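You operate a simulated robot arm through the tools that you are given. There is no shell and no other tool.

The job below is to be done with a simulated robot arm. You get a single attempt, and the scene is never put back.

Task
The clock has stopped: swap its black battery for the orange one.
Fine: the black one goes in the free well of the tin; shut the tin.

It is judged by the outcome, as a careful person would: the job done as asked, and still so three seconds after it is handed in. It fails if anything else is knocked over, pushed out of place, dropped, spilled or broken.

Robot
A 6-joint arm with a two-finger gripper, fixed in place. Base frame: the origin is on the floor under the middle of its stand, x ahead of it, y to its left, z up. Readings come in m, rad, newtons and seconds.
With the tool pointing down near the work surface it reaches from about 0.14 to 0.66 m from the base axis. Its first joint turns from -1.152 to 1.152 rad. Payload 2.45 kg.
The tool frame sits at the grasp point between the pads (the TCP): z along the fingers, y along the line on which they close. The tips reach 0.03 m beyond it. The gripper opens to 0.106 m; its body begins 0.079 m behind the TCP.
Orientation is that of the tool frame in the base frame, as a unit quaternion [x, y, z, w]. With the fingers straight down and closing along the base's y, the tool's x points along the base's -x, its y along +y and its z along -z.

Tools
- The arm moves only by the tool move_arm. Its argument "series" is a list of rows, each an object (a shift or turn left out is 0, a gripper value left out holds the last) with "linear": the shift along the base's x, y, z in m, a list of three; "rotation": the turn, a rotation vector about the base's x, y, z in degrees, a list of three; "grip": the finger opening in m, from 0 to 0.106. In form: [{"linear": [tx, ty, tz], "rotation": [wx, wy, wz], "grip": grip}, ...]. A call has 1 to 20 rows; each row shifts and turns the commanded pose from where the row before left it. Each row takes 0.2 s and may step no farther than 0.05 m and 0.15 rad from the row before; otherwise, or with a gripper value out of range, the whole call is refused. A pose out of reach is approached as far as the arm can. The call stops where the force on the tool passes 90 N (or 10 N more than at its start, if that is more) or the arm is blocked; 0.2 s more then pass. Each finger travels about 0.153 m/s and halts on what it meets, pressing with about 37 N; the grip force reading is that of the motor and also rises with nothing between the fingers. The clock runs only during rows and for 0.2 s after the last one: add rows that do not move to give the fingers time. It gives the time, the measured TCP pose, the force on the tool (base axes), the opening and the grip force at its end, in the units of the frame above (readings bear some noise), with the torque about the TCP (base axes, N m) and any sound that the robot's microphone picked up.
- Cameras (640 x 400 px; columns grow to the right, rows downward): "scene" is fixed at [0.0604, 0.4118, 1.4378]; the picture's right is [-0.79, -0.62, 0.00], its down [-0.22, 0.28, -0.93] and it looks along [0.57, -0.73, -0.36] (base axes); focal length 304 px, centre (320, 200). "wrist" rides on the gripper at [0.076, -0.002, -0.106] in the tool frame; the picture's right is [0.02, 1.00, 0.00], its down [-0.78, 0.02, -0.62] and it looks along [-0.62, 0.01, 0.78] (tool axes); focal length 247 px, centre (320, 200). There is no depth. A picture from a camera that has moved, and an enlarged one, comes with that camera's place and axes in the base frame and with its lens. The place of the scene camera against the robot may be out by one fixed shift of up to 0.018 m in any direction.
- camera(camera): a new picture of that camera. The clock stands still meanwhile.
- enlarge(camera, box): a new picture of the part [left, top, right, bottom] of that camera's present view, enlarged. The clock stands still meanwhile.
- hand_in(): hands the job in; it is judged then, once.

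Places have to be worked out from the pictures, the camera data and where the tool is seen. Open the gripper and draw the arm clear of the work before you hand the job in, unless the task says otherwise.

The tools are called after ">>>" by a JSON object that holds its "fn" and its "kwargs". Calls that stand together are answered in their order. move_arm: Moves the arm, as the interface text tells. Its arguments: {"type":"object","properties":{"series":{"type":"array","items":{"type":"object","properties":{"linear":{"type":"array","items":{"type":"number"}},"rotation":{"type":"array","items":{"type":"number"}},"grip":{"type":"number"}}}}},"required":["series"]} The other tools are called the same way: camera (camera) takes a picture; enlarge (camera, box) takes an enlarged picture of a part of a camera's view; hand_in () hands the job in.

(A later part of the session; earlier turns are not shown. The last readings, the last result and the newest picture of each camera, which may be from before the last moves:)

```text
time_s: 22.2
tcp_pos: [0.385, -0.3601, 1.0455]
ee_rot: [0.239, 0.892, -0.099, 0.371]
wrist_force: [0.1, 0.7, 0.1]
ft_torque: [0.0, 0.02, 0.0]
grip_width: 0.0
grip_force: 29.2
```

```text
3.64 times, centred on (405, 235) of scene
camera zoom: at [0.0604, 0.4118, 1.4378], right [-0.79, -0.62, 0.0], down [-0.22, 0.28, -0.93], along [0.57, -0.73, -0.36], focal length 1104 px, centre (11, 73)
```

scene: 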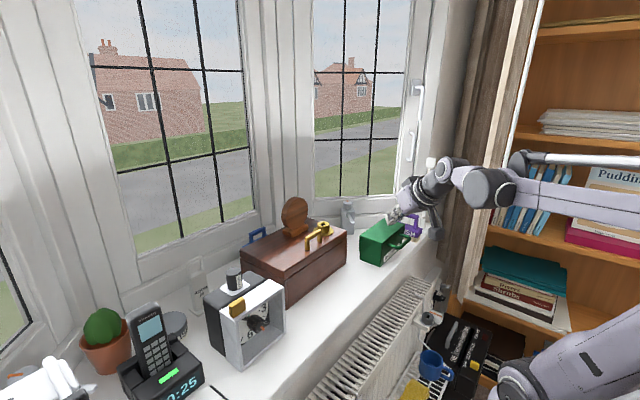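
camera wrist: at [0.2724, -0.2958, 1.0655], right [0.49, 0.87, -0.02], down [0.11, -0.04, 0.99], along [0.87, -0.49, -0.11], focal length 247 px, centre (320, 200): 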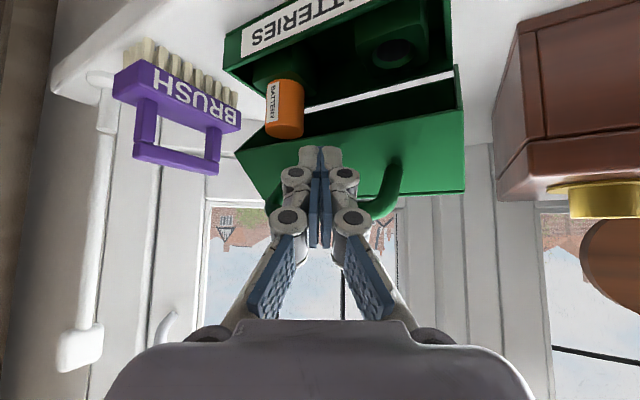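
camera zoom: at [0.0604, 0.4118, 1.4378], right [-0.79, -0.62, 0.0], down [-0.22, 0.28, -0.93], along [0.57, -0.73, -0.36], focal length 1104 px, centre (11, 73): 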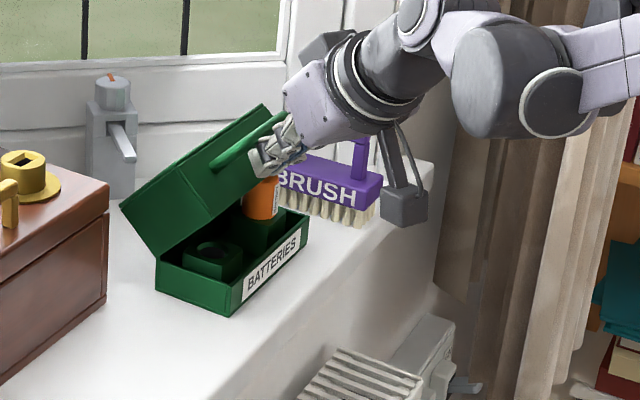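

The orange battery stands in the −y well and the free well is the +y one. I continue the lid along its arc to ~80°.

>>> {"fn": "move_arm", "kwargs": {"series": [{"linear": [0.0096, 0, 0.0034]}, {"linear": [0.0096, 0, 0.0033]}, {"linear": [0.01, 0, 0.0016]}, {"linear": [0.01, 0, 0.0016]}, {"linear": [0.0101, 0, 0]}, {"linear": [0.0101, 0, 0]}]}}

>>> {"fn": "camera", "kwargs": {"camera": "wrist"}}

>>> {"fn": "enlarge", "kwargs": {"camera": "scene", "box": [350, 180, 460, 290]}}

```text
time_s: 23.6
tcp_pos: [0.4458, -0.3591, 1.0591]
ee_rot: [0.24, 0.89, -0.1, 0.375]
wrist_force: [-0.1, 11.9, 51.3]
ft_torque: [0.09, -0.55, 0.0]
grip_width: 0.0059
grip_force: 28.6
```

```text
taken
camera wrist: at [0.3336, -0.2949, 1.0784], right [0.49, 0.87, -0.01], down [0.1, -0.04, 0.99], along [0.87, -0.49, -0.1], focal length 247 px, centre (320, 200)
```

wrist: 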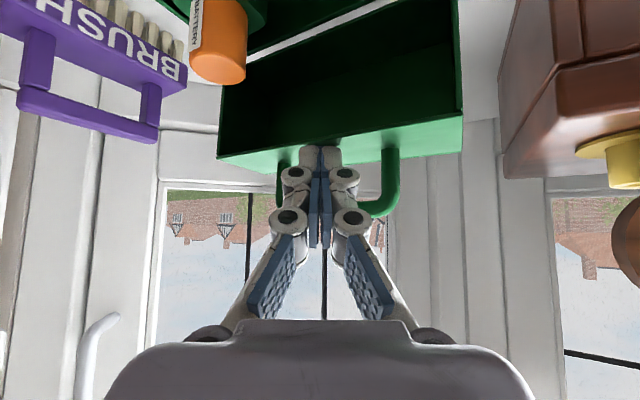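

```text
3.64 times, centred on (405, 235) of scene
camera zoom: at [0.0597, 0.4128, 1.4376], right [-0.79, -0.62, 0.0], down [-0.22, 0.28, -0.93], along [0.58, -0.73, -0.36], focal length 1104 px, centre (11, 73)
```

zoom: 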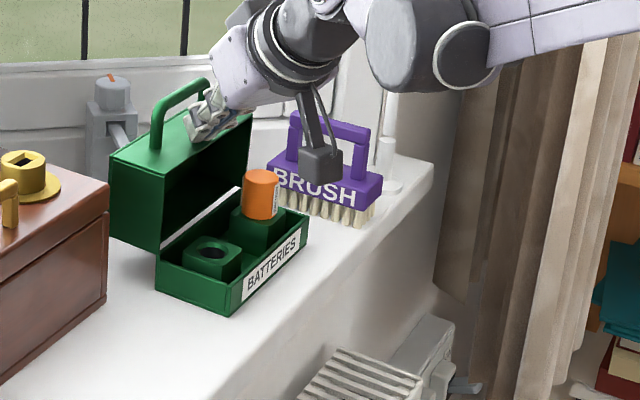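

The fingertips now press on the lid's front face (51 N up). I raise the tool to relieve this and look at whether the lid stays.

>>> {"fn": "move_arm", "kwargs": {"series": [{"linear": [0, 0, 0.01]}, {"linear": [0, 0, 0.01]}]}}

>>> {"fn": "camera", "kwargs": {"camera": "wrist"}}

>>> {"fn": "enlarge", "kwargs": {"camera": "scene", "box": [350, 180, 460, 290]}}

```text
time_s: 24.2
tcp_pos: [0.4432, -0.3589, 1.0741]
ee_rot: [0.24, 0.892, -0.1, 0.369]
wrist_force: [-0.8, -0.1, -0.5]
ft_torque: [0.02, 0.04, -0.01]
grip_width: 0.0
grip_force: 28.2
```

```text
taken
camera wrist: at [0.3313, -0.2952, 1.0964], right [0.49, 0.87, -0.02], down [0.11, -0.04, 0.99], along [0.87, -0.49, -0.12], focal length 247 px, centre (320, 200)
```

wrist: 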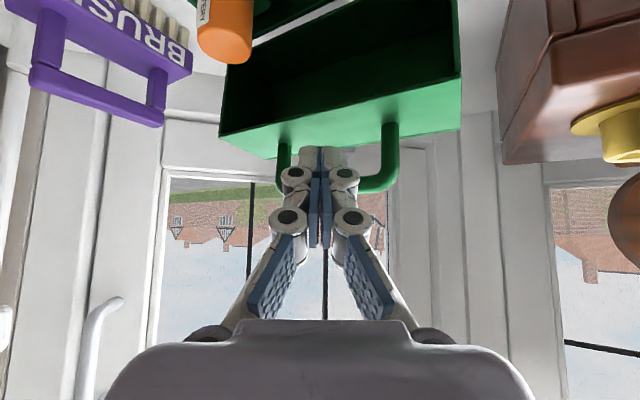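

```text
3.64 times, centred on (405, 235) of scene
camera zoom: at [0.0604, 0.4118, 1.4378], right [-0.79, -0.62, 0.0], down [-0.22, 0.28, -0.93], along [0.57, -0.73, -0.36], focal length 1104 px, centre (11, 73)
```

zoom: 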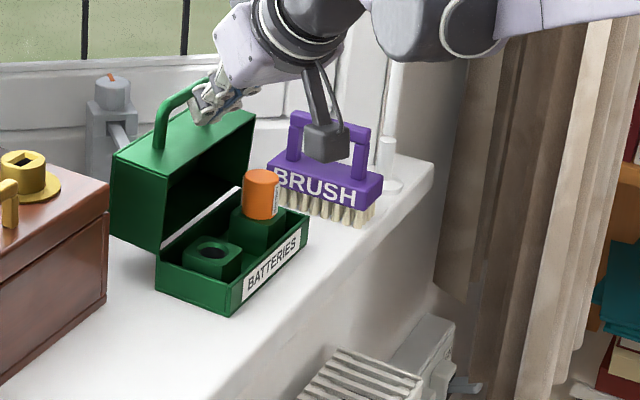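

Forces are ~0 and the lid is near-vertical (~86°). I back the fingers away in −x and see if the lid stays open.

>>> {"fn": "move_arm", "kwargs": {"series": [{"linear": [-0.015, 0, 0.01]}, {"linear": [-0.02, 0.01, 0.02]}, {}]}}

>>> {"fn": "camera", "kwargs": {"camera": "wrist"}}

>>> {"fn": "enlarge", "kwargs": {"camera": "scene", "box": [350, 180, 460, 290]}}

```text
time_s: 25.0
tcp_pos: [0.4078, -0.3504, 1.1039]
ee_rot: [0.239, 0.892, -0.099, 0.37]
wrist_force: [0.6, 0.3, -0.2]
ft_torque: [-0.02, 0.01, 0.01]
grip_width: 0.0
grip_force: 28.7
```

```text
taken
camera wrist: at [0.2957, -0.2864, 1.1255], right [0.49, 0.87, -0.02], down [0.11, -0.04, 0.99], along [0.87, -0.49, -0.11], focal length 247 px, centre (320, 200)
```

wrist: 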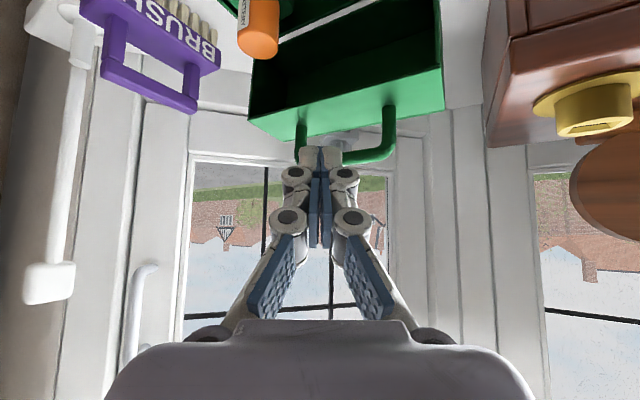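

```text
3.64 times, centred on (405, 235) of scene
camera zoom: at [0.0604, 0.4118, 1.4378], right [-0.79, -0.62, 0.0], down [-0.22, 0.28, -0.93], along [0.57, -0.73, -0.36], focal length 1104 px, centre (11, 73)
```

zoom: 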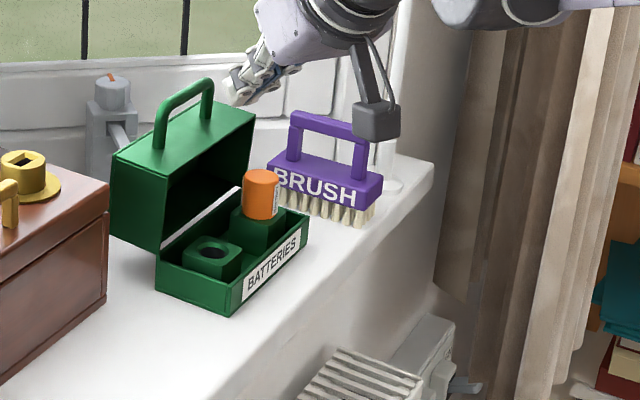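

The lid stays open on its own. I withdraw upward, restore the tool to vertical, and look into the tin from above.

>>> {"fn": "move_arm", "kwargs": {"series": [{"linear": [-0.02, 0, 0.04]}, {"linear": [-0.02, 0, 0.04]}, {"linear": [-0.005, 0, 0], "rotation": [3.75, 6.495, 0]}, {"linear": [-0.005, 0, 0], "rotation": [3.75, 6.495, 0]}, {"linear": [-0.005, 0, 0], "rotation": [3.75, 6.495, 0]}, {"linear": [-0.005, 0, 0], "rotation": [3.75, 6.495, 0]}, {"linear": [-0.005, 0, 0], "rotation": [3.75, 6.495, 0]}, {"linear": [-0.005, 0, 0], "rotation": [3.75, 6.495, 0]}, {"linear": [0, -0.005, 0], "rotation": [0, 0, 7.5], "grip": 0.106}, {"linear": [0, -0.005, 0], "rotation": [0, 0, 7.5]}, {"linear": [0, -0.005, 0], "rotation": [0, 0, 7.5]}, {"linear": [0, -0.005, 0], "rotation": [0, 0, 7.5]}, {}]}}

>>> {"fn": "camera", "kwargs": {"camera": "wrist"}}

>>> {"fn": "enlarge", "kwargs": {"camera": "scene", "box": [355, 205, 415, 270]}}

```text
time_s: 27.8
tcp_pos: [0.3371, -0.37, 1.184]
ee_rot: [-0.001, 1.0, 0.001, 0.0]
wrist_force: [0.3, -0.6, -0.1]
ft_torque: [0.0, 0.01, 0.0]
grip_width: 0.106
grip_force: 0.0
```

```text
taken
camera wrist: at [0.262, -0.371, 1.2905], right [-0.02, 1.0, 0.0], down [0.78, 0.02, 0.62], along [0.62, 0.01, -0.78], focal length 247 px, centre (320, 200)
```

wrist: 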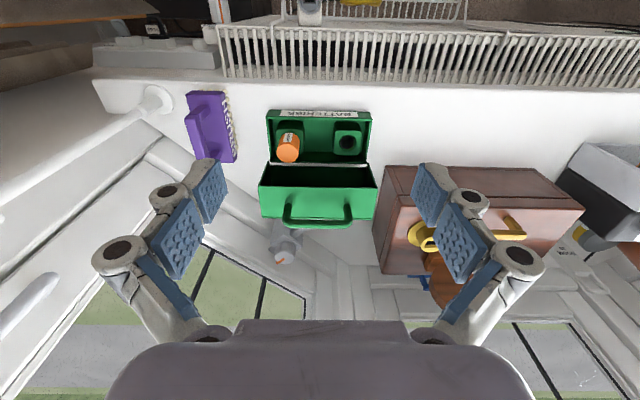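

```text
6.15 times, centred on (385, 238) of scene
camera zoom: at [0.0604, 0.4118, 1.4378], right [-0.79, -0.62, 0.0], down [-0.22, 0.28, -0.93], along [0.57, -0.73, -0.36], focal length 1868 px, centre (-80, -31)
```

zoom: 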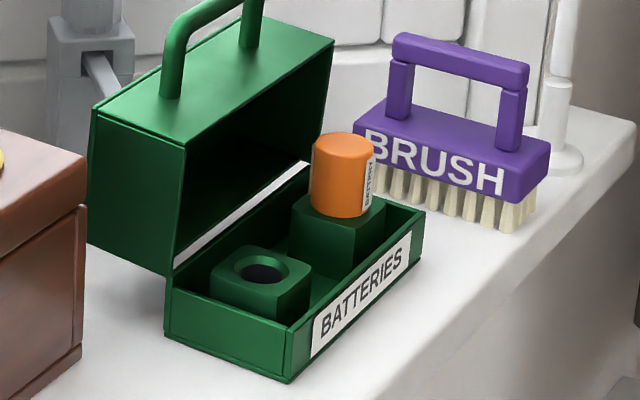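

I enlarge the wrist view on the tin to measure the wells and the orange battery.

>>> {"fn": "enlarge", "kwargs": {"camera": "wrist", "box": [250, 95, 390, 235]}}

```text
2.86 times, centred on (320, 165) of wrist
camera zoom: at [0.262, -0.371, 1.2905], right [-0.02, 1.0, 0.0], down [0.78, 0.02, 0.62], along [0.62, 0.01, -0.78], focal length 706 px, centre (320, 300)
```

zoom: 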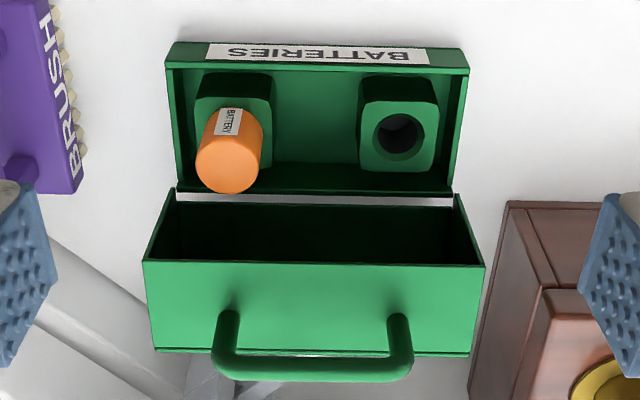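

Free well centre ≈(0.4215,−0.328,0.954); orange battery ≈(0.4215,−0.412), top 0.992. Now I go to the clock for the black battery, first hovering to refine its position.

>>> {"fn": "move_arm", "kwargs": {"series": [{"linear": [0, 0.02, 0.03], "grip": 0.07}, {"linear": [0.003, 0.047, 0.01]}, {"linear": [0.004, 0.047, 0]}, {"linear": [0.004, 0.047, 0]}, {"linear": [0.004, 0.047, 0]}, {"linear": [0.004, 0.047, 0]}, {"linear": [0.004, 0.047, 0]}, {"linear": [0.004, 0.047, 0]}, {"linear": [0.004, 0.047, 0]}, {"linear": [0.004, 0.047, 0]}, {"linear": [0.004, 0.041, 0]}, {}]}}

>>> {"fn": "camera", "kwargs": {"camera": "wrist"}}

>>> {"fn": "enlarge", "kwargs": {"camera": "scene", "box": [190, 240, 300, 370]}}

```text
time_s: 30.4
tcp_pos: [0.3783, 0.1126, 1.2266]
ee_rot: [0.0, 1.0, 0.0, 0.0]
wrist_force: [-0.3, -0.1, -0.8]
ft_torque: [-0.01, 0.02, -0.01]
grip_width: 0.0703
grip_force: 0.1
```

```text
taken
camera wrist: at [0.3024, 0.1118, 1.3339], right [-0.02, 1.0, 0.0], down [0.78, 0.02, 0.62], along [0.62, 0.01, -0.78], focal length 247 px, centre (320, 200)
```

wrist: 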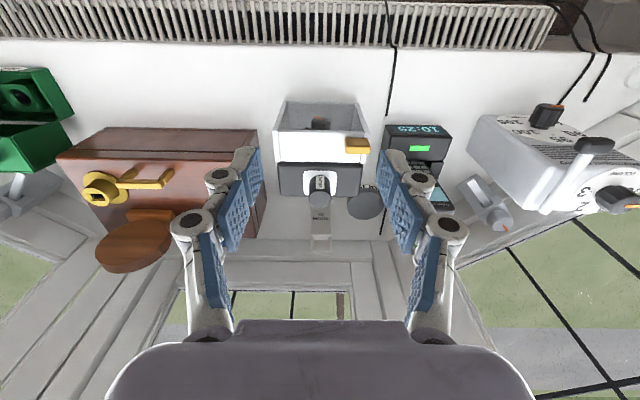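

```text
3.08 times, centred on (245, 305) of scene
camera zoom: at [0.0604, 0.4119, 1.4378], right [-0.79, -0.62, 0.0], down [-0.22, 0.28, -0.93], along [0.57, -0.73, -0.36], focal length 934 px, centre (551, -123)
```

zoom: 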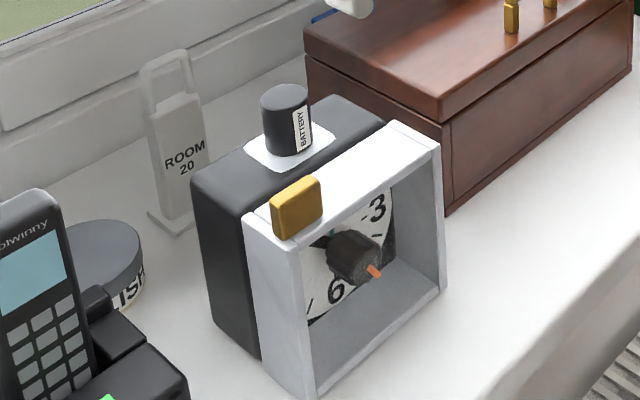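

I enlarge the wrist view around the clock's battery for an accurate fix.

>>> {"fn": "enlarge", "kwargs": {"camera": "wrist", "box": [270, 90, 390, 250]}}

>>> {"fn": "enlarge", "kwargs": {"camera": "scene", "box": [210, 250, 270, 310]}}

```text
2.50 times, centred on (330, 170) of wrist
camera zoom: at [0.3024, 0.1118, 1.3339], right [-0.02, 1.0, 0.0], down [0.78, 0.02, 0.62], along [0.62, 0.01, -0.78], focal length 617 px, centre (295, 275)
```

zoom: 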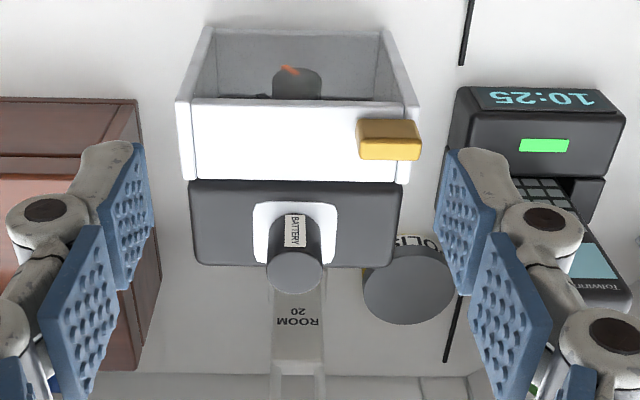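

```text
6.67 times, centred on (240, 280) of scene
camera zoom: at [0.0604, 0.4119, 1.4378], right [-0.79, -0.62, 0.0], down [-0.22, 0.28, -0.93], along [0.57, -0.73, -0.36], focal length 2023 px, centre (853, -333)
```

zoom: 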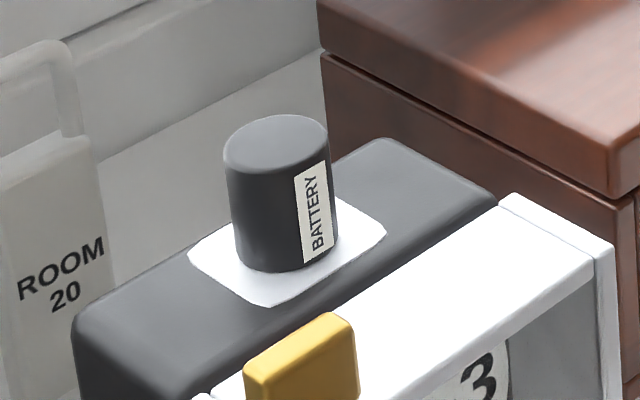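

Black battery top centre ≈(0.501,0.1145,1.080), white plate z≈1.0415. I move above it and check alignment before descending.

>>> {"fn": "move_arm", "kwargs": {"series": [{"linear": [0.041, 0.0005, 0]}, {"linear": [0.041, 0.0005, 0]}, {"linear": [0.0405, 0, 0]}, {"linear": [0, 0, -0.03]}, {"linear": [0, 0, -0.03]}, {}]}}

>>> {"fn": "camera", "kwargs": {"camera": "wrist"}}

>>> {"fn": "enlarge", "kwargs": {"camera": "scene", "box": [190, 200, 310, 330]}}

```text
time_s: 31.8
tcp_pos: [0.4994, 0.1163, 1.1635]
ee_rot: [-0.001, 1.0, 0.0, 0.0]
wrist_force: [0.5, -0.3, 0.3]
ft_torque: [0.0, 0.02, 0.0]
grip_width: 0.0698
grip_force: 0.0
```

```text
taken
camera wrist: at [0.4239, 0.1164, 1.2695], right [-0.02, 1.0, 0.0], down [0.78, 0.02, 0.62], along [0.62, 0.01, -0.78], focal length 247 px, centre (320, 200)
```

wrist: 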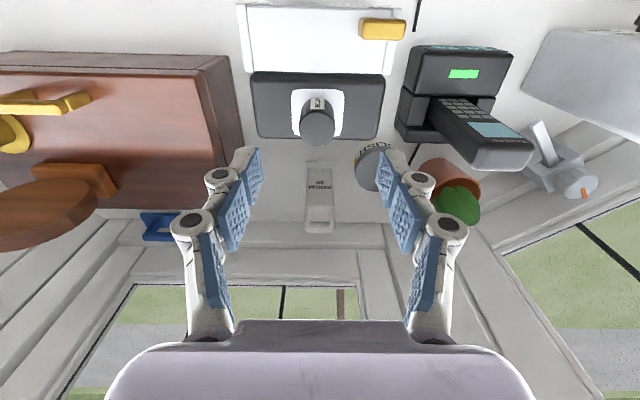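

```text
3.08 times, centred on (250, 265) of scene
camera zoom: at [0.0604, 0.4118, 1.4378], right [-0.79, -0.62, 0.0], down [-0.22, 0.28, -0.93], along [0.57, -0.73, -0.36], focal length 934 px, centre (535, 0)
```

zoom: 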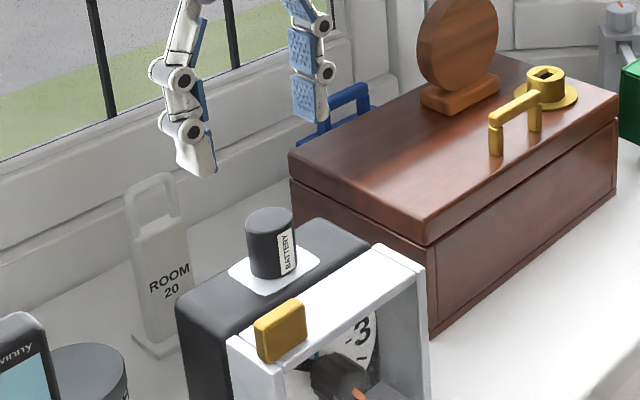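

I enlarge for a finer lateral alignment check.

>>> {"fn": "enlarge", "kwargs": {"camera": "wrist", "box": [230, 70, 410, 240]}}

```text
2.35 times, centred on (320, 155) of wrist
camera zoom: at [0.4239, 0.1164, 1.2695], right [-0.02, 1.0, 0.0], down [0.78, 0.02, 0.62], along [0.62, 0.01, -0.78], focal length 581 px, centre (320, 306)
```

zoom: 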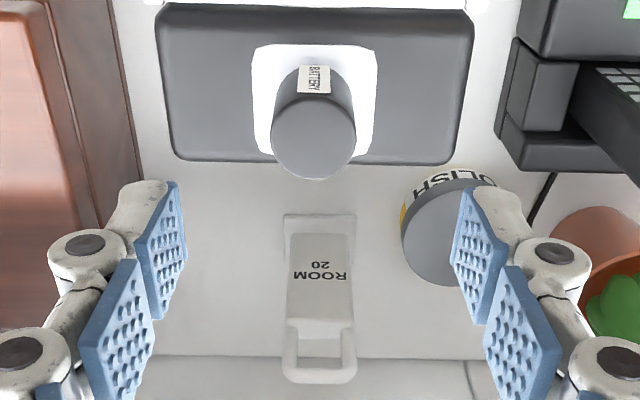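

Battery sits ~2.5 mm to −y and ~2 mm to +x of the tool centre. I correct and descend to TCP z≈1.077.

>>> {"fn": "move_arm", "kwargs": {"series": [{"linear": [0.002, -0.0025, -0.02]}, {"linear": [0, 0, -0.03]}, {"linear": [0, 0, -0.02]}, {"linear": [0, 0, -0.0165]}, {}]}}

>>> {"fn": "camera", "kwargs": {"camera": "wrist"}}

>>> {"fn": "enlarge", "kwargs": {"camera": "scene", "box": [190, 220, 300, 330]}}

```text
time_s: 33.0
tcp_pos: [0.501, 0.1119, 1.0795]
ee_rot: [0.0, 1.0, 0.0, 0.0]
wrist_force: [0.0, -0.1, -0.3]
ft_torque: [0.03, -0.03, -0.02]
grip_width: 0.0701
grip_force: 0.0
```

```text
taken
camera wrist: at [0.4251, 0.1122, 1.1854], right [-0.02, 1.0, 0.0], down [0.78, 0.02, 0.62], along [0.62, 0.01, -0.78], focal length 247 px, centre (320, 200)
```

wrist: 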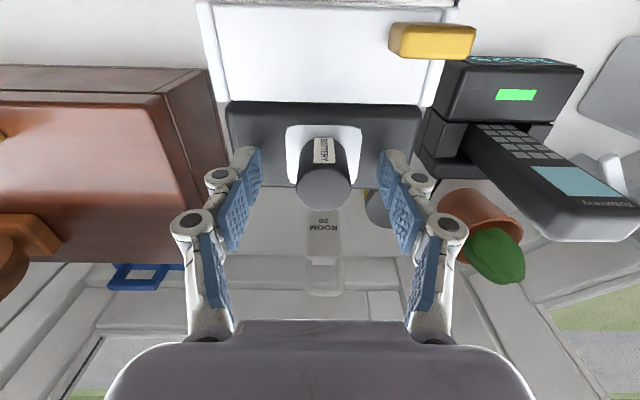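

```text
3.64 times, centred on (245, 275) of scene
camera zoom: at [0.0604, 0.4118, 1.4378], right [-0.79, -0.62, 0.0], down [-0.22, 0.28, -0.93], along [0.57, -0.73, -0.36], focal length 1104 px, centre (593, -73)
```

zoom: 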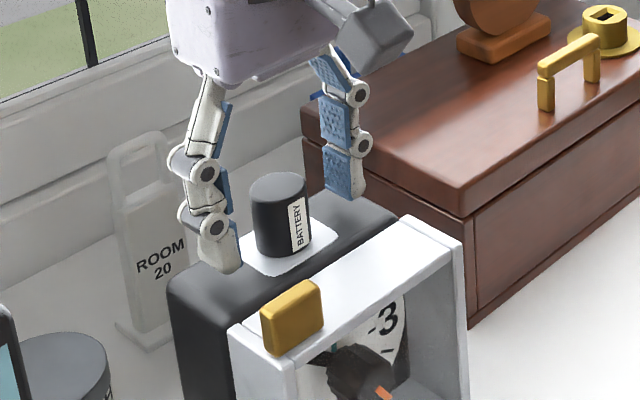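

I enlarge to fine-check alignment at grasp height before closing.

>>> {"fn": "enlarge", "kwargs": {"camera": "wrist", "box": [230, 110, 410, 250]}}

```text
2.86 times, centred on (320, 180) of wrist
camera zoom: at [0.4251, 0.1122, 1.1854], right [-0.02, 1.0, 0.0], down [0.78, 0.02, 0.62], along [0.62, 0.01, -0.78], focal length 706 px, centre (320, 257)
```

zoom: 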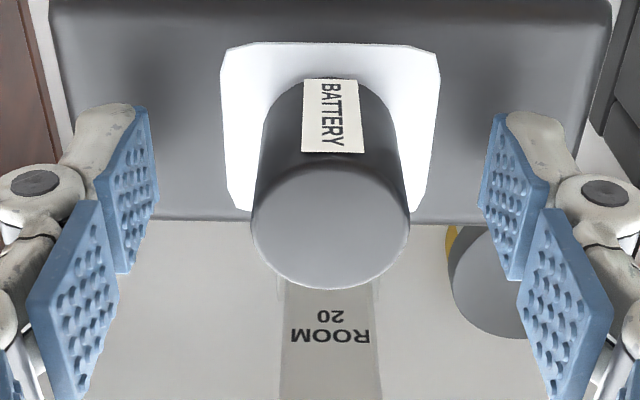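

Battery is ~1.3 mm to +y of centre, and its top ~3 mm above the TCP. I make the small shift and close the fingers.

>>> {"fn": "move_arm", "kwargs": {"series": [{"linear": [-0.001, 0.0013, 0]}, {"grip": 0.04}, {"grip": 0.03}, {"grip": 0.02}, {}, {}]}}

>>> {"fn": "enlarge", "kwargs": {"camera": "wrist", "box": [230, 110, 410, 250]}}

>>> {"fn": "enlarge", "kwargs": {"camera": "scene", "box": [190, 220, 300, 330]}}

```text
time_s: 34.4
tcp_pos: [0.5011, 0.115, 1.0794]
ee_rot: [0.001, 1.0, 0.001, 0.0]
wrist_force: [0.9, 0.2, 0.4]
ft_torque: [0.01, -0.01, -0.02]
grip_width: 0.0284
grip_force: 36.9
```

```text
2.86 times, centred on (320, 180) of wrist
camera zoom: at [0.4247, 0.1137, 1.185], right [-0.02, 1.0, 0.0], down [0.78, 0.02, 0.62], along [0.62, 0.01, -0.78], focal length 706 px, centre (320, 257)
```

zoom: 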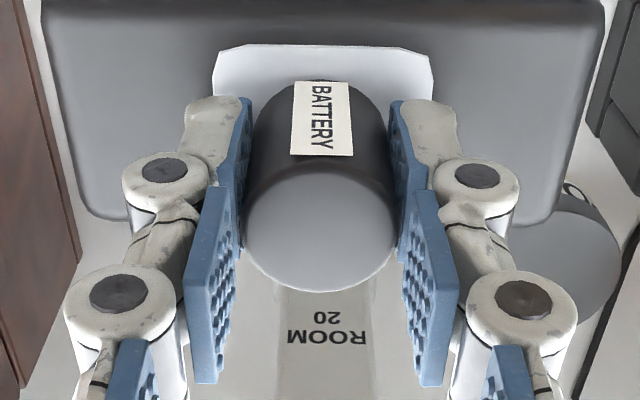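

```text
3.64 times, centred on (245, 275) of scene
camera zoom: at [0.0604, 0.4118, 1.4378], right [-0.79, -0.62, 0.0], down [-0.22, 0.28, -0.93], along [0.57, -0.73, -0.36], focal length 1104 px, centre (593, -73)
```

zoom: 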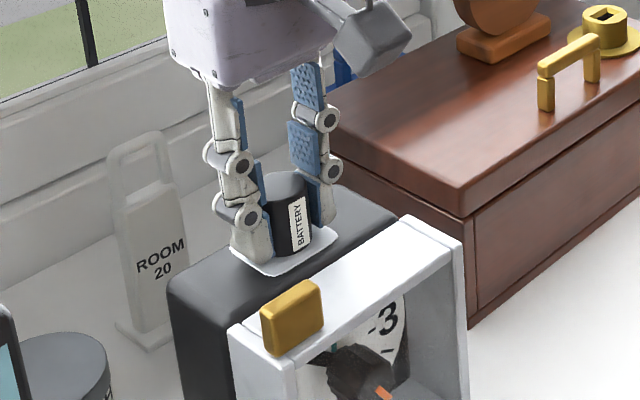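

Gripped (0.0284 m, 37 N) with no side loads. I pull straight up, slowly at first.

>>> {"fn": "move_arm", "kwargs": {"series": [{"linear": [0, 0, 0.005]}, {"linear": [0, 0, 0.008]}, {"linear": [0, 0, 0.01]}]}}

>>> {"fn": "enlarge", "kwargs": {"camera": "scene", "box": [190, 220, 300, 330]}}

```text
time_s: 35.2
tcp_pos: [0.5006, 0.1137, 1.1001]
ee_rot: [0.0, 1.0, 0.0, -0.001]
wrist_force: [1.4, 0.6, -1.9]
ft_torque: [0.0, -0.02, 0.0]
grip_width: 0.0285
grip_force: 36.7
```

```text
3.64 times, centred on (245, 275) of scene
camera zoom: at [0.0604, 0.4118, 1.4378], right [-0.79, -0.62, 0.0], down [-0.22, 0.28, -0.93], along [0.57, -0.73, -0.36], focal length 1104 px, centre (593, -73)
```

zoom: 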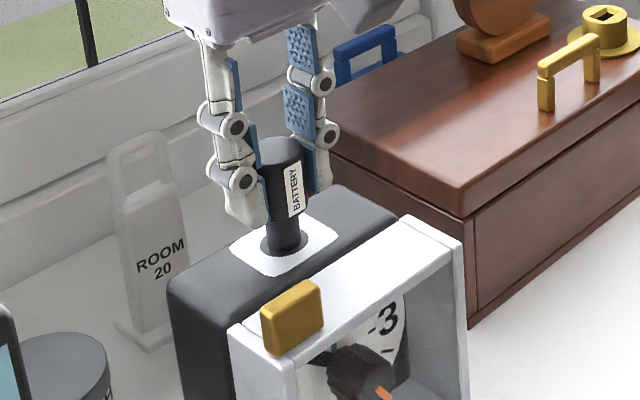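

It comes out cleanly; the battery has a narrower stem below. I continue up well clear.

>>> {"fn": "move_arm", "kwargs": {"series": [{"linear": [0, 0, 0.015]}, {"linear": [0, 0, 0.03]}, {"linear": [0, 0, 0.04]}, {"linear": [-0.01, 0, 0.035]}]}}

>>> {"fn": "enlarge", "kwargs": {"camera": "scene", "box": [190, 190, 310, 320]}}

>>> {"fn": "camera", "kwargs": {"camera": "wrist"}}

```text
time_s: 36.2
tcp_pos: [0.4902, 0.1141, 1.219]
ee_rot: [0.0, 1.0, 0.0, 0.0]
wrist_force: [-0.5, -0.4, -0.6]
ft_torque: [-0.01, 0.02, -0.04]
grip_width: 0.0285
grip_force: 36.6
```

```text
3.08 times, centred on (250, 255) of scene
camera zoom: at [0.0604, 0.4118, 1.4378], right [-0.79, -0.62, 0.0], down [-0.22, 0.28, -0.93], along [0.57, -0.73, -0.36], focal length 934 px, centre (535, 31)
```

zoom: 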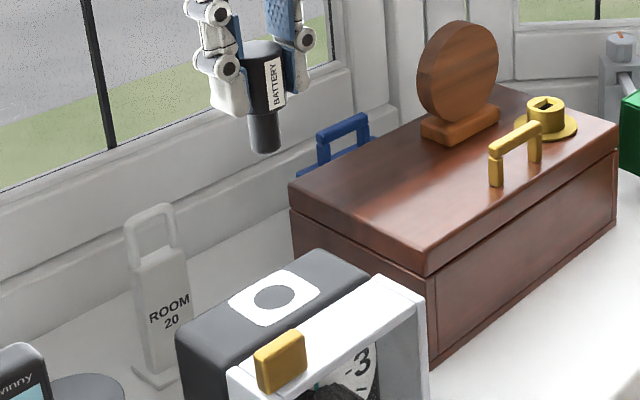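

```text
taken
camera wrist: at [0.4155, 0.1129, 1.3252], right [-0.02, 1.0, 0.0], down [0.78, 0.02, 0.62], along [0.62, 0.01, -0.78], focal length 247 px, centre (320, 200)
```

wrist: 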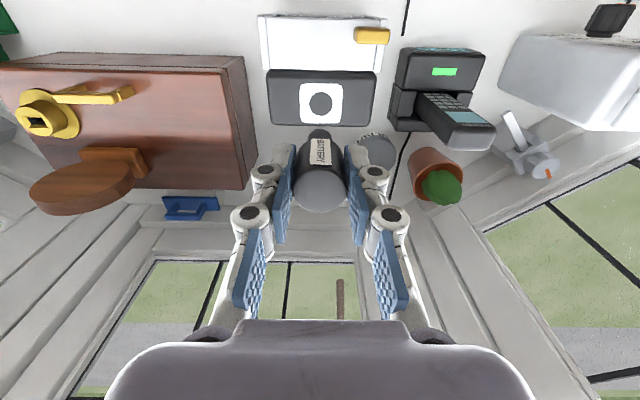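

The black battery (body plus ~0.024 m stem) is held, and the clock's hole is exposed. I carry it over to above the tin's free well.

>>> {"fn": "move_arm", "kwargs": {"series": [{"linear": [-0.035, -0.02, 0.005]}, {"linear": [-0.0347, -0.02, 0.005]}, {"linear": [0, -0.0447, 0]}, {"linear": [0, -0.0447, 0]}, {"linear": [0, -0.0447, 0]}, {"linear": [0, -0.0447, 0]}, {"linear": [0, -0.0447, 0]}, {"linear": [0, -0.0447, 0]}, {"linear": [0, -0.0447, 0]}, {"linear": [0, -0.0447, 0]}, {"linear": [0, -0.0445, 0]}, {}]}}

>>> {"fn": "camera", "kwargs": {"camera": "wrist"}}

>>> {"fn": "enlarge", "kwargs": {"camera": "scene", "box": [340, 150, 440, 280]}}

```text
time_s: 38.8
tcp_pos: [0.4195, -0.329, 1.2263]
ee_rot: [0.0, 1.0, 0.0, 0.0]
wrist_force: [0.0, 0.7, -0.5]
ft_torque: [-0.01, -0.03, -0.01]
grip_width: 0.0285
grip_force: 37.1
```

```text
taken
camera wrist: at [0.3435, -0.3298, 1.3339], right [-0.02, 1.0, 0.0], down [0.78, 0.02, 0.62], along [0.62, 0.01, -0.78], focal length 247 px, centre (320, 200)
```

wrist: 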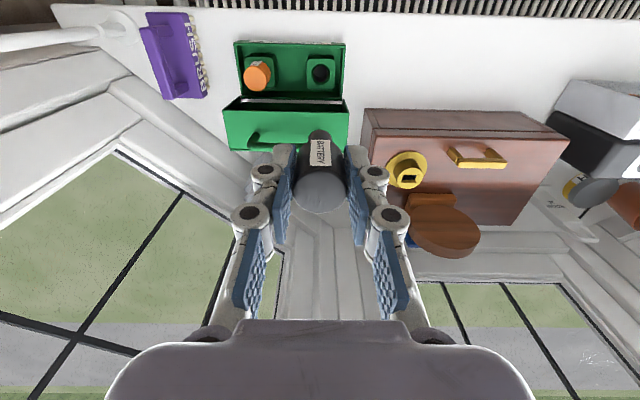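

```text
3.08 times, centred on (390, 215) of scene
camera zoom: at [0.0605, 0.4118, 1.4378], right [-0.79, -0.62, 0.0], down [-0.22, 0.28, -0.93], along [0.57, -0.73, -0.36], focal length 934 px, centre (105, 154)
```

zoom: 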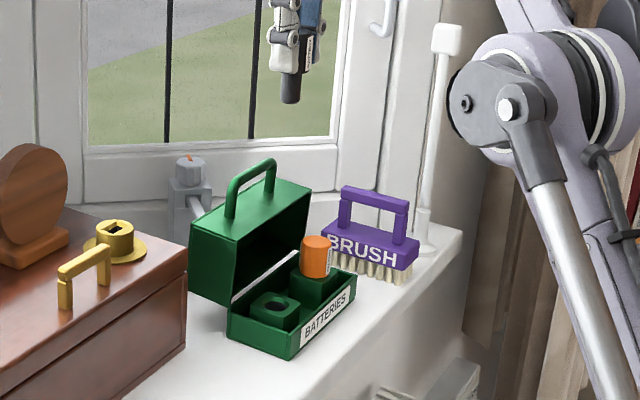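

I enlarge to measure the well relative to the tool from here.

>>> {"fn": "enlarge", "kwargs": {"camera": "wrist", "box": [220, 30, 380, 170]}}

```text
2.86 times, centred on (300, 100) of wrist
camera zoom: at [0.3435, -0.3298, 1.3339], right [-0.02, 1.0, 0.0], down [0.78, 0.02, 0.62], along [0.62, 0.01, -0.78], focal length 706 px, centre (377, 486)
```

zoom: 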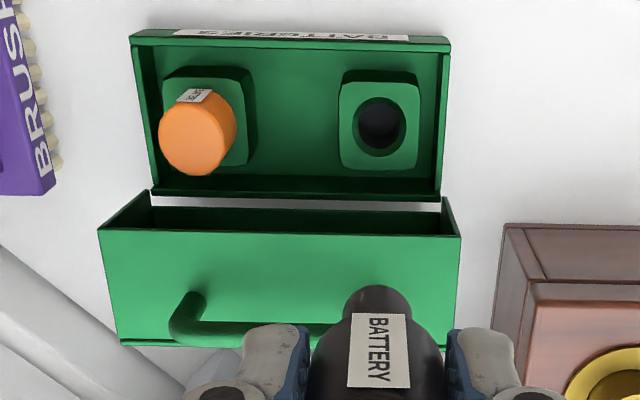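

Hole at ≈(0.4205,−0.328), almost exactly under the tool. I descend to a hover with the stem just above the well.

>>> {"fn": "move_arm", "kwargs": {"series": [{"linear": [0.0015, 0, -0.045]}, {"linear": [0, 0, -0.045]}, {"linear": [0, 0, -0.045]}, {"linear": [0, 0, -0.043]}, {}]}}

>>> {"fn": "enlarge", "kwargs": {"camera": "wrist", "box": [230, 70, 410, 250]}}

>>> {"fn": "enlarge", "kwargs": {"camera": "scene", "box": [350, 190, 430, 270]}}

```text
time_s: 40.0
tcp_pos: [0.4212, -0.3292, 1.0524]
ee_rot: [0.0, 1.0, 0.0, 0.0]
wrist_force: [-0.8, 0.1, -1.5]
ft_torque: [0.01, 0.0, 0.02]
grip_width: 0.0284
grip_force: 37.4
```

```text
2.22 times, centred on (320, 160) of wrist
camera zoom: at [0.3455, -0.3303, 1.1578], right [-0.02, 1.0, 0.0], down [0.78, 0.02, 0.62], along [0.62, 0.01, -0.78], focal length 549 px, centre (320, 289)
```

zoom: 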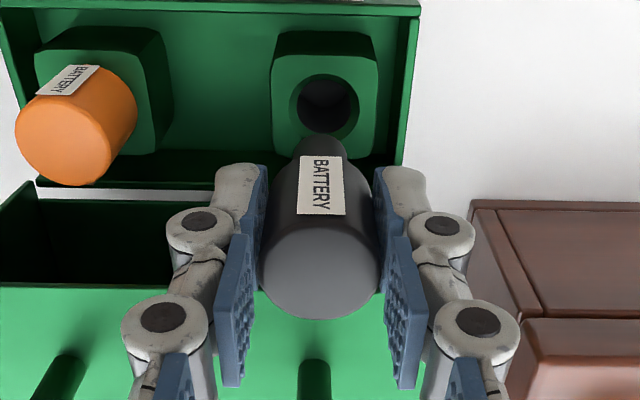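

```text
5.00 times, centred on (390, 230) of scene
camera zoom: at [0.0604, 0.4118, 1.4378], right [-0.79, -0.62, 0.0], down [-0.22, 0.28, -0.93], along [0.57, -0.73, -0.36], focal length 1517 px, centre (-30, 50)
```

zoom: 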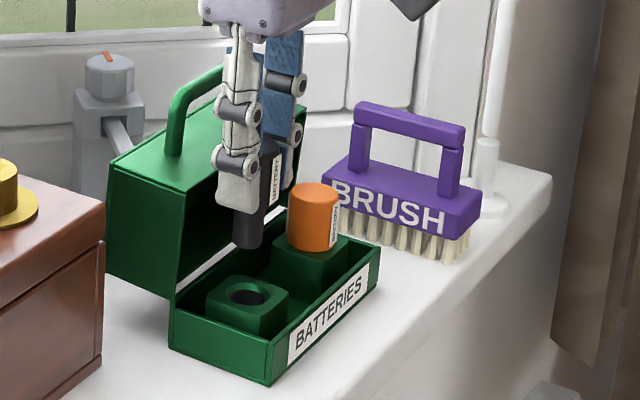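

Stem and well are aligned within ~1 mm. I apply a sub-mm correction and lower the stem into the well in small steps.

>>> {"fn": "move_arm", "kwargs": {"series": [{"linear": [-0.0008, 0.0004, -0.015]}, {"linear": [0, 0, -0.013]}, {"linear": [0, 0, -0.008]}, {"linear": [0, 0, -0.006]}, {}]}}

>>> {"fn": "enlarge", "kwargs": {"camera": "scene", "box": [350, 190, 430, 270]}}

>>> {"fn": "enlarge", "kwargs": {"camera": "wrist", "box": [230, 70, 410, 250]}}

```text
time_s: 41.2
tcp_pos: [0.42, -0.3273, 1.0109]
ee_rot: [0.001, 1.0, 0.001, -0.003]
wrist_force: [-16.7, 0.0, 1.0]
ft_torque: [-0.02, 0.98, -0.02]
grip_width: 0.0288
grip_force: 37.2
```

```text
5.00 times, centred on (390, 230) of scene
camera zoom: at [0.06, 0.4118, 1.4379], right [-0.79, -0.62, 0.0], down [-0.22, 0.28, -0.93], along [0.58, -0.73, -0.36], focal length 1517 px, centre (-30, 50)
```

zoom: 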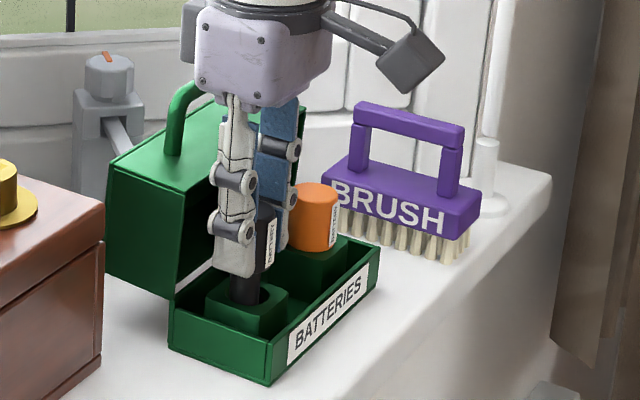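

```text
2.22 times, centred on (320, 160) of wrist
camera zoom: at [0.3444, -0.3285, 1.1175], right [-0.02, 1.0, 0.0], down [0.79, 0.02, 0.62], along [0.62, 0.01, -0.79], focal length 549 px, centre (320, 289)
```

zoom: 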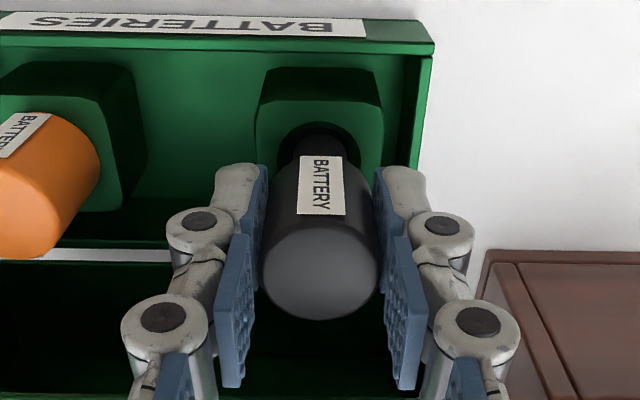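

Stem tip is in the hole but pressed by the +x wall (−17 N, lever 0.059 m below TCP). I shift −x by 1.5 mm and re-read.

>>> {"fn": "move_arm", "kwargs": {"series": [{"linear": [-0.0015, 0, 0]}, {}]}}

```text
time_s: 41.8
tcp_pos: [0.4199, -0.327, 1.0116]
ee_rot: [0.0, 1.0, -0.001, -0.001]
wrist_force: [-14.2, -2.1, -0.5]
ft_torque: [-0.14, 0.83, -0.01]
grip_width: 0.0283
grip_force: 37.4
```

>>> {"fn": "move_arm", "kwargs": {"series": [{"linear": [-0.002, 0, 0]}, {}]}}

>>> {"fn": "enlarge", "kwargs": {"camera": "wrist", "box": [270, 100, 370, 220]}}

>>> {"fn": "enlarge", "kwargs": {"camera": "scene", "box": [370, 210, 410, 260]}}

```text
time_s: 42.4
tcp_pos: [0.4197, -0.3265, 1.0098]
ee_rot: [0.0, 1.0, 0.001, 0.0]
wrist_force: [-3.6, -1.9, 1.2]
ft_torque: [-0.03, 0.24, 0.0]
grip_width: 0.0285
grip_force: 36.7
```

```text
3.33 times, centred on (320, 160) of wrist
camera zoom: at [0.3433, -0.3279, 1.1163], right [-0.02, 1.0, 0.0], down [0.78, 0.02, 0.62], along [0.62, 0.01, -0.78], focal length 823 px, centre (320, 333)
```

zoom: 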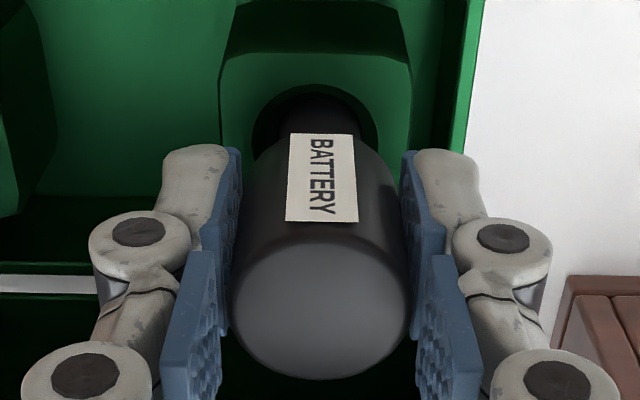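

```text
8.00 times, centred on (390, 235) of scene
camera zoom: at [0.0603, 0.4118, 1.4378], right [-0.79, -0.62, 0.0], down [-0.22, 0.28, -0.93], along [0.57, -0.73, -0.36], focal length 2428 px, centre (-240, -80)
```

zoom: 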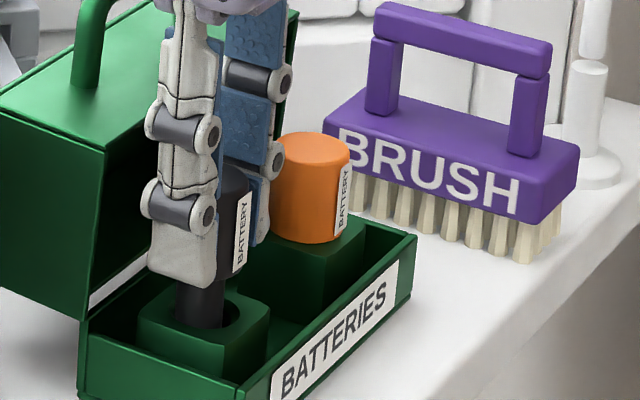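

Side force fell to −3.6 N. I nudge slightly −x/−y and continue down in small steps.

>>> {"fn": "move_arm", "kwargs": {"series": [{"linear": [-0.0007, -0.001, 0]}, {"linear": [0, 0, -0.004]}, {"linear": [0, 0, -0.004]}]}}

```text
time_s: 43.2
tcp_pos: [0.4169, -0.3272, 1.0019]
ee_rot: [-0.001, 1.0, 0.0, 0.0]
wrist_force: [0.8, 0.1, -0.1]
ft_torque: [-0.02, -0.01, -0.02]
grip_width: 0.0284
grip_force: 36.9
```

Forces are zero now. I continue down toward seating (expected TCP z≈0.991).

>>> {"fn": "move_arm", "kwargs": {"series": [{"linear": [0, 0, -0.004]}, {"linear": [0, 0, -0.004]}]}}

>>> {"fn": "enlarge", "kwargs": {"camera": "scene", "box": [370, 210, 410, 260]}}

>>> {"fn": "enlarge", "kwargs": {"camera": "wrist", "box": [230, 90, 410, 250]}}

```text
time_s: 43.8
tcp_pos: [0.4177, -0.3277, 0.9926]
ee_rot: [0.0, 1.0, 0.001, 0.0]
wrist_force: [0.5, 0.1, -0.6]
ft_torque: [0.0, -0.03, 0.01]
grip_width: 0.0282
grip_force: 36.4
```

```text
8.00 times, centred on (390, 235) of scene
camera zoom: at [0.0604, 0.4118, 1.4378], right [-0.79, -0.62, 0.0], down [-0.22, 0.28, -0.93], along [0.57, -0.73, -0.36], focal length 2428 px, centre (-240, -80)
```

zoom: 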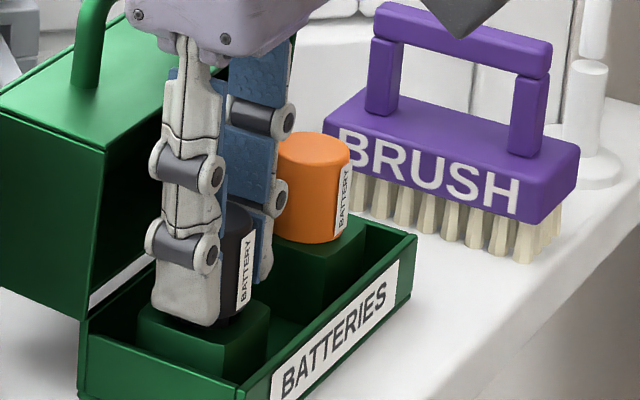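

```text
2.50 times, centred on (320, 170) of wrist
camera zoom: at [0.3416, -0.3292, 1.1005], right [-0.02, 1.0, 0.0], down [0.78, 0.02, 0.62], along [0.62, 0.01, -0.78], focal length 617 px, centre (320, 275)
```

zoom: 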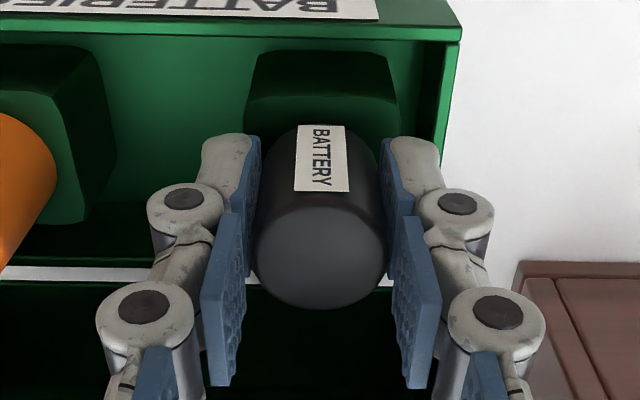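

Nearly seated. I lower in 2 mm steps watching for contact.

>>> {"fn": "move_arm", "kwargs": {"series": [{"linear": [0, 0, -0.002]}]}}

>>> {"fn": "move_arm", "kwargs": {"series": [{"linear": [0, 0, -0.002]}]}}

```text
time_s: 44.2
tcp_pos: [0.4176, -0.3281, 0.9918]
ee_rot: [-0.001, 1.0, 0.0, 0.0]
wrist_force: [-0.6, -0.4, -1.0]
ft_torque: [0.0, -0.04, 0.02]
grip_width: 0.0283
grip_force: 37.1
```

```text
time_s: 44.6
tcp_pos: [0.4165, -0.3273, 0.9905]
ee_rot: [0.0, 1.0, 0.0, -0.001]
wrist_force: [0.1, 0.2, -0.8]
ft_torque: [-0.03, 0.01, 0.05]
grip_width: 0.0284
grip_force: 36.9
```

No contact yet; I continue in small steps.

>>> {"fn": "move_arm", "kwargs": {"series": [{"linear": [0, 0, -0.002]}]}}

>>> {"fn": "enlarge", "kwargs": {"camera": "scene", "box": [375, 225, 405, 260]}}

```text
time_s: 45.0
tcp_pos: [0.4165, -0.3285, 0.9902]
ee_rot: [0.001, 1.0, 0.0, 0.0]
wrist_force: [-0.6, 0.4, 10.2]
ft_torque: [0.04, -0.14, 0.0]
grip_width: 0.0285
grip_force: 37.0
```

```text
11.43 times, centred on (390, 242) of scene
camera zoom: at [0.0603, 0.412, 1.4378], right [-0.79, -0.62, 0.0], down [-0.22, 0.28, -0.93], along [0.57, -0.73, -0.36], focal length 3468 px, centre (-480, -286)
```

zoom: 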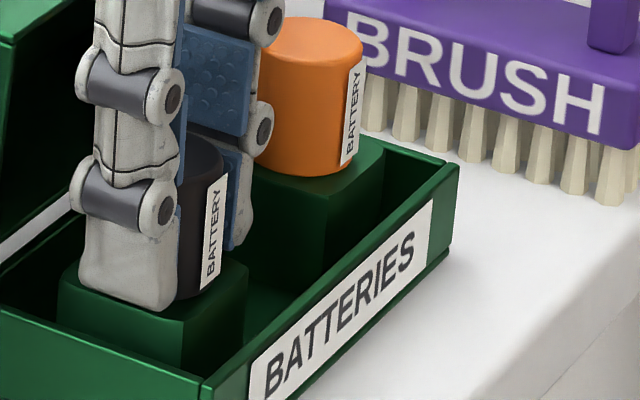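

Seated (10 N contact, shoulder on the boss). I release by opening to 0.05 and rise.

>>> {"fn": "move_arm", "kwargs": {"series": [{"linear": [0, 0, 0.001]}, {"grip": 0.036}, {"grip": 0.05}, {}]}}

>>> {"fn": "move_arm", "kwargs": {"series": [{"linear": [0, 0, 0.02]}, {"linear": [0, 0, 0.04]}, {"linear": [0, 0, 0.04]}, {"linear": [0, -0.02, 0.03]}]}}

>>> {"fn": "camera", "kwargs": {"camera": "wrist"}}

>>> {"fn": "enlarge", "kwargs": {"camera": "scene", "box": [350, 190, 430, 270]}}

```text
time_s: 46.0
tcp_pos: [0.4171, -0.327, 0.9899]
ee_rot: [0.0, 1.0, 0.0, -0.001]
wrist_force: [0.1, -0.1, -1.1]
ft_torque: [-0.02, 0.0, 0.01]
grip_width: 0.05
grip_force: 0.1
```

```text
time_s: 47.0
tcp_pos: [0.418, -0.3506, 1.1203]
ee_rot: [-0.001, 1.0, 0.0, 0.0]
wrist_force: [0.0, -0.3, -0.6]
ft_torque: [0.02, 0.0, 0.01]
grip_width: 0.05
grip_force: 0.0
```

```text
taken
camera wrist: at [0.3421, -0.3516, 1.2267], right [-0.02, 1.0, 0.0], down [0.78, 0.02, 0.62], along [0.62, 0.01, -0.78], focal length 247 px, centre (320, 200)
```

wrist: 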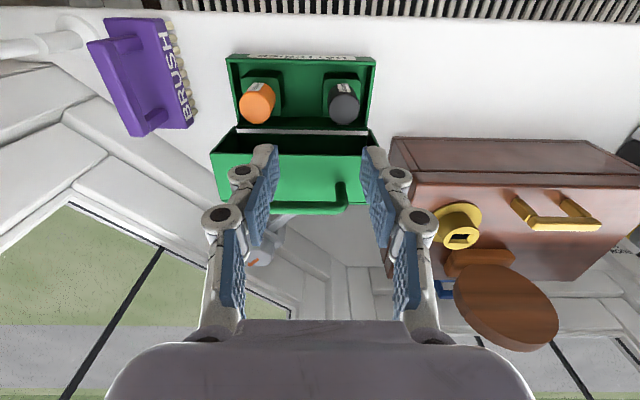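

```text
5.00 times, centred on (390, 230) of scene
camera zoom: at [0.0604, 0.4119, 1.4378], right [-0.79, -0.62, 0.0], down [-0.22, 0.28, -0.93], along [0.57, -0.73, -0.36], focal length 1517 px, centre (-30, 50)
```

zoom: 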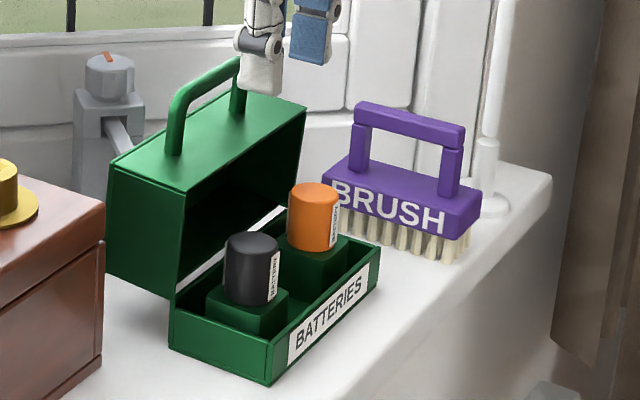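

Black battery is seated upright in the free well. Next the orange one: I move above it and measure.

>>> {"fn": "move_arm", "kwargs": {"series": [{"linear": [0, -0.03, 0]}, {"linear": [0, -0.031, 0], "grip": 0.06}, {}]}}

>>> {"fn": "enlarge", "kwargs": {"camera": "wrist", "box": [240, 40, 420, 220]}}

```text
time_s: 47.8
tcp_pos: [0.4175, -0.411, 1.1196]
ee_rot: [0.0, 1.0, 0.0, -0.001]
wrist_force: [0.9, 0.1, 0.4]
ft_torque: [-0.04, 0.01, -0.02]
grip_width: 0.0599
grip_force: 0.1
```

```text
2.22 times, centred on (330, 130) of wrist
camera zoom: at [0.3415, -0.4132, 1.2256], right [-0.02, 1.0, 0.0], down [0.78, 0.02, 0.62], along [0.62, 0.01, -0.78], focal length 549 px, centre (298, 356)
```

zoom: 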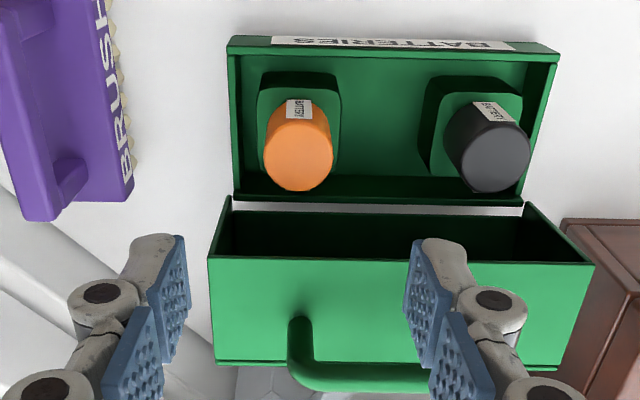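

Orange battery is centred under the tool (by comparison with the seated black one, x≈0.417). I descend to grasp height.

>>> {"fn": "move_arm", "kwargs": {"series": [{"linear": [0, -0.0005, -0.04]}, {"linear": [0, 0, -0.04]}, {"linear": [0, 0, -0.03]}, {"linear": [0, 0, -0.019]}, {}]}}

>>> {"fn": "enlarge", "kwargs": {"camera": "wrist", "box": [230, 110, 410, 250]}}

>>> {"fn": "enlarge", "kwargs": {"camera": "scene", "box": [350, 190, 430, 270]}}

```text
time_s: 49.0
tcp_pos: [0.4169, -0.4113, 0.9902]
ee_rot: [0.001, 1.0, 0.0, 0.0]
wrist_force: [0.6, -0.7, -0.4]
ft_torque: [0.0, 0.01, 0.02]
grip_width: 0.0602
grip_force: 0.1
```

```text
2.86 times, centred on (320, 180) of wrist
camera zoom: at [0.3415, -0.4125, 1.0957], right [-0.02, 1.0, 0.0], down [0.78, 0.02, 0.62], along [0.62, 0.01, -0.78], focal length 706 px, centre (320, 257)
```

zoom: 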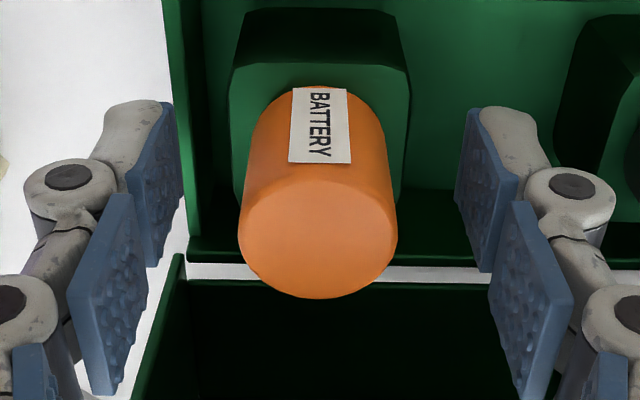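

```text
5.00 times, centred on (390, 230) of scene
camera zoom: at [0.0604, 0.4118, 1.4378], right [-0.79, -0.62, 0.0], down [-0.22, 0.28, -0.93], along [0.57, -0.73, -0.36], focal length 1517 px, centre (-30, 50)
```

zoom: 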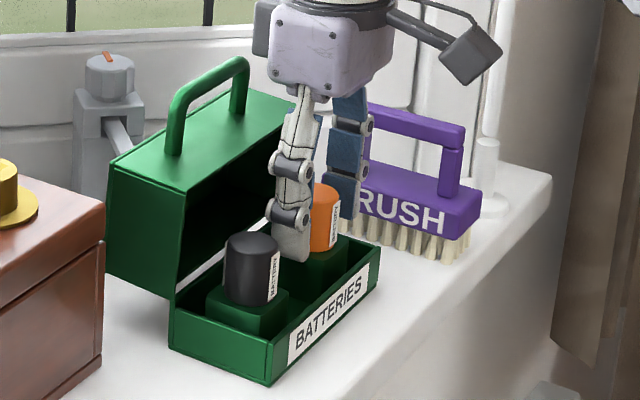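

Aligned within 1 mm, top ~4 mm above TCP. I close on the orange battery.

>>> {"fn": "move_arm", "kwargs": {"series": [{"linear": [0, -0.0007, 0]}, {"grip": 0.04}, {"grip": 0.03}, {"grip": 0.02}, {}, {}]}}

>>> {"fn": "enlarge", "kwargs": {"camera": "wrist", "box": [230, 110, 410, 250]}}

```text
time_s: 50.4
tcp_pos: [0.4157, -0.4121, 0.9915]
ee_rot: [0.0, 1.0, 0.0, 0.0]
wrist_force: [0.2, -0.2, 1.1]
ft_torque: [-0.01, -0.01, -0.01]
grip_width: 0.0287
grip_force: 37.4
```

```text
2.86 times, centred on (320, 180) of wrist
camera zoom: at [0.341, -0.4128, 1.0966], right [-0.02, 1.0, 0.0], down [0.78, 0.02, 0.62], along [0.62, 0.01, -0.78], focal length 706 px, centre (320, 257)
```

zoom: 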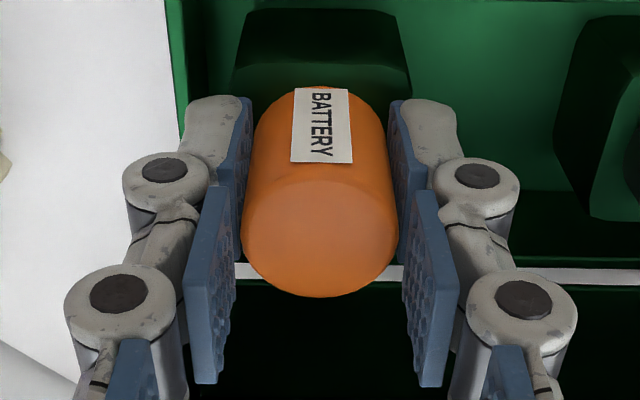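

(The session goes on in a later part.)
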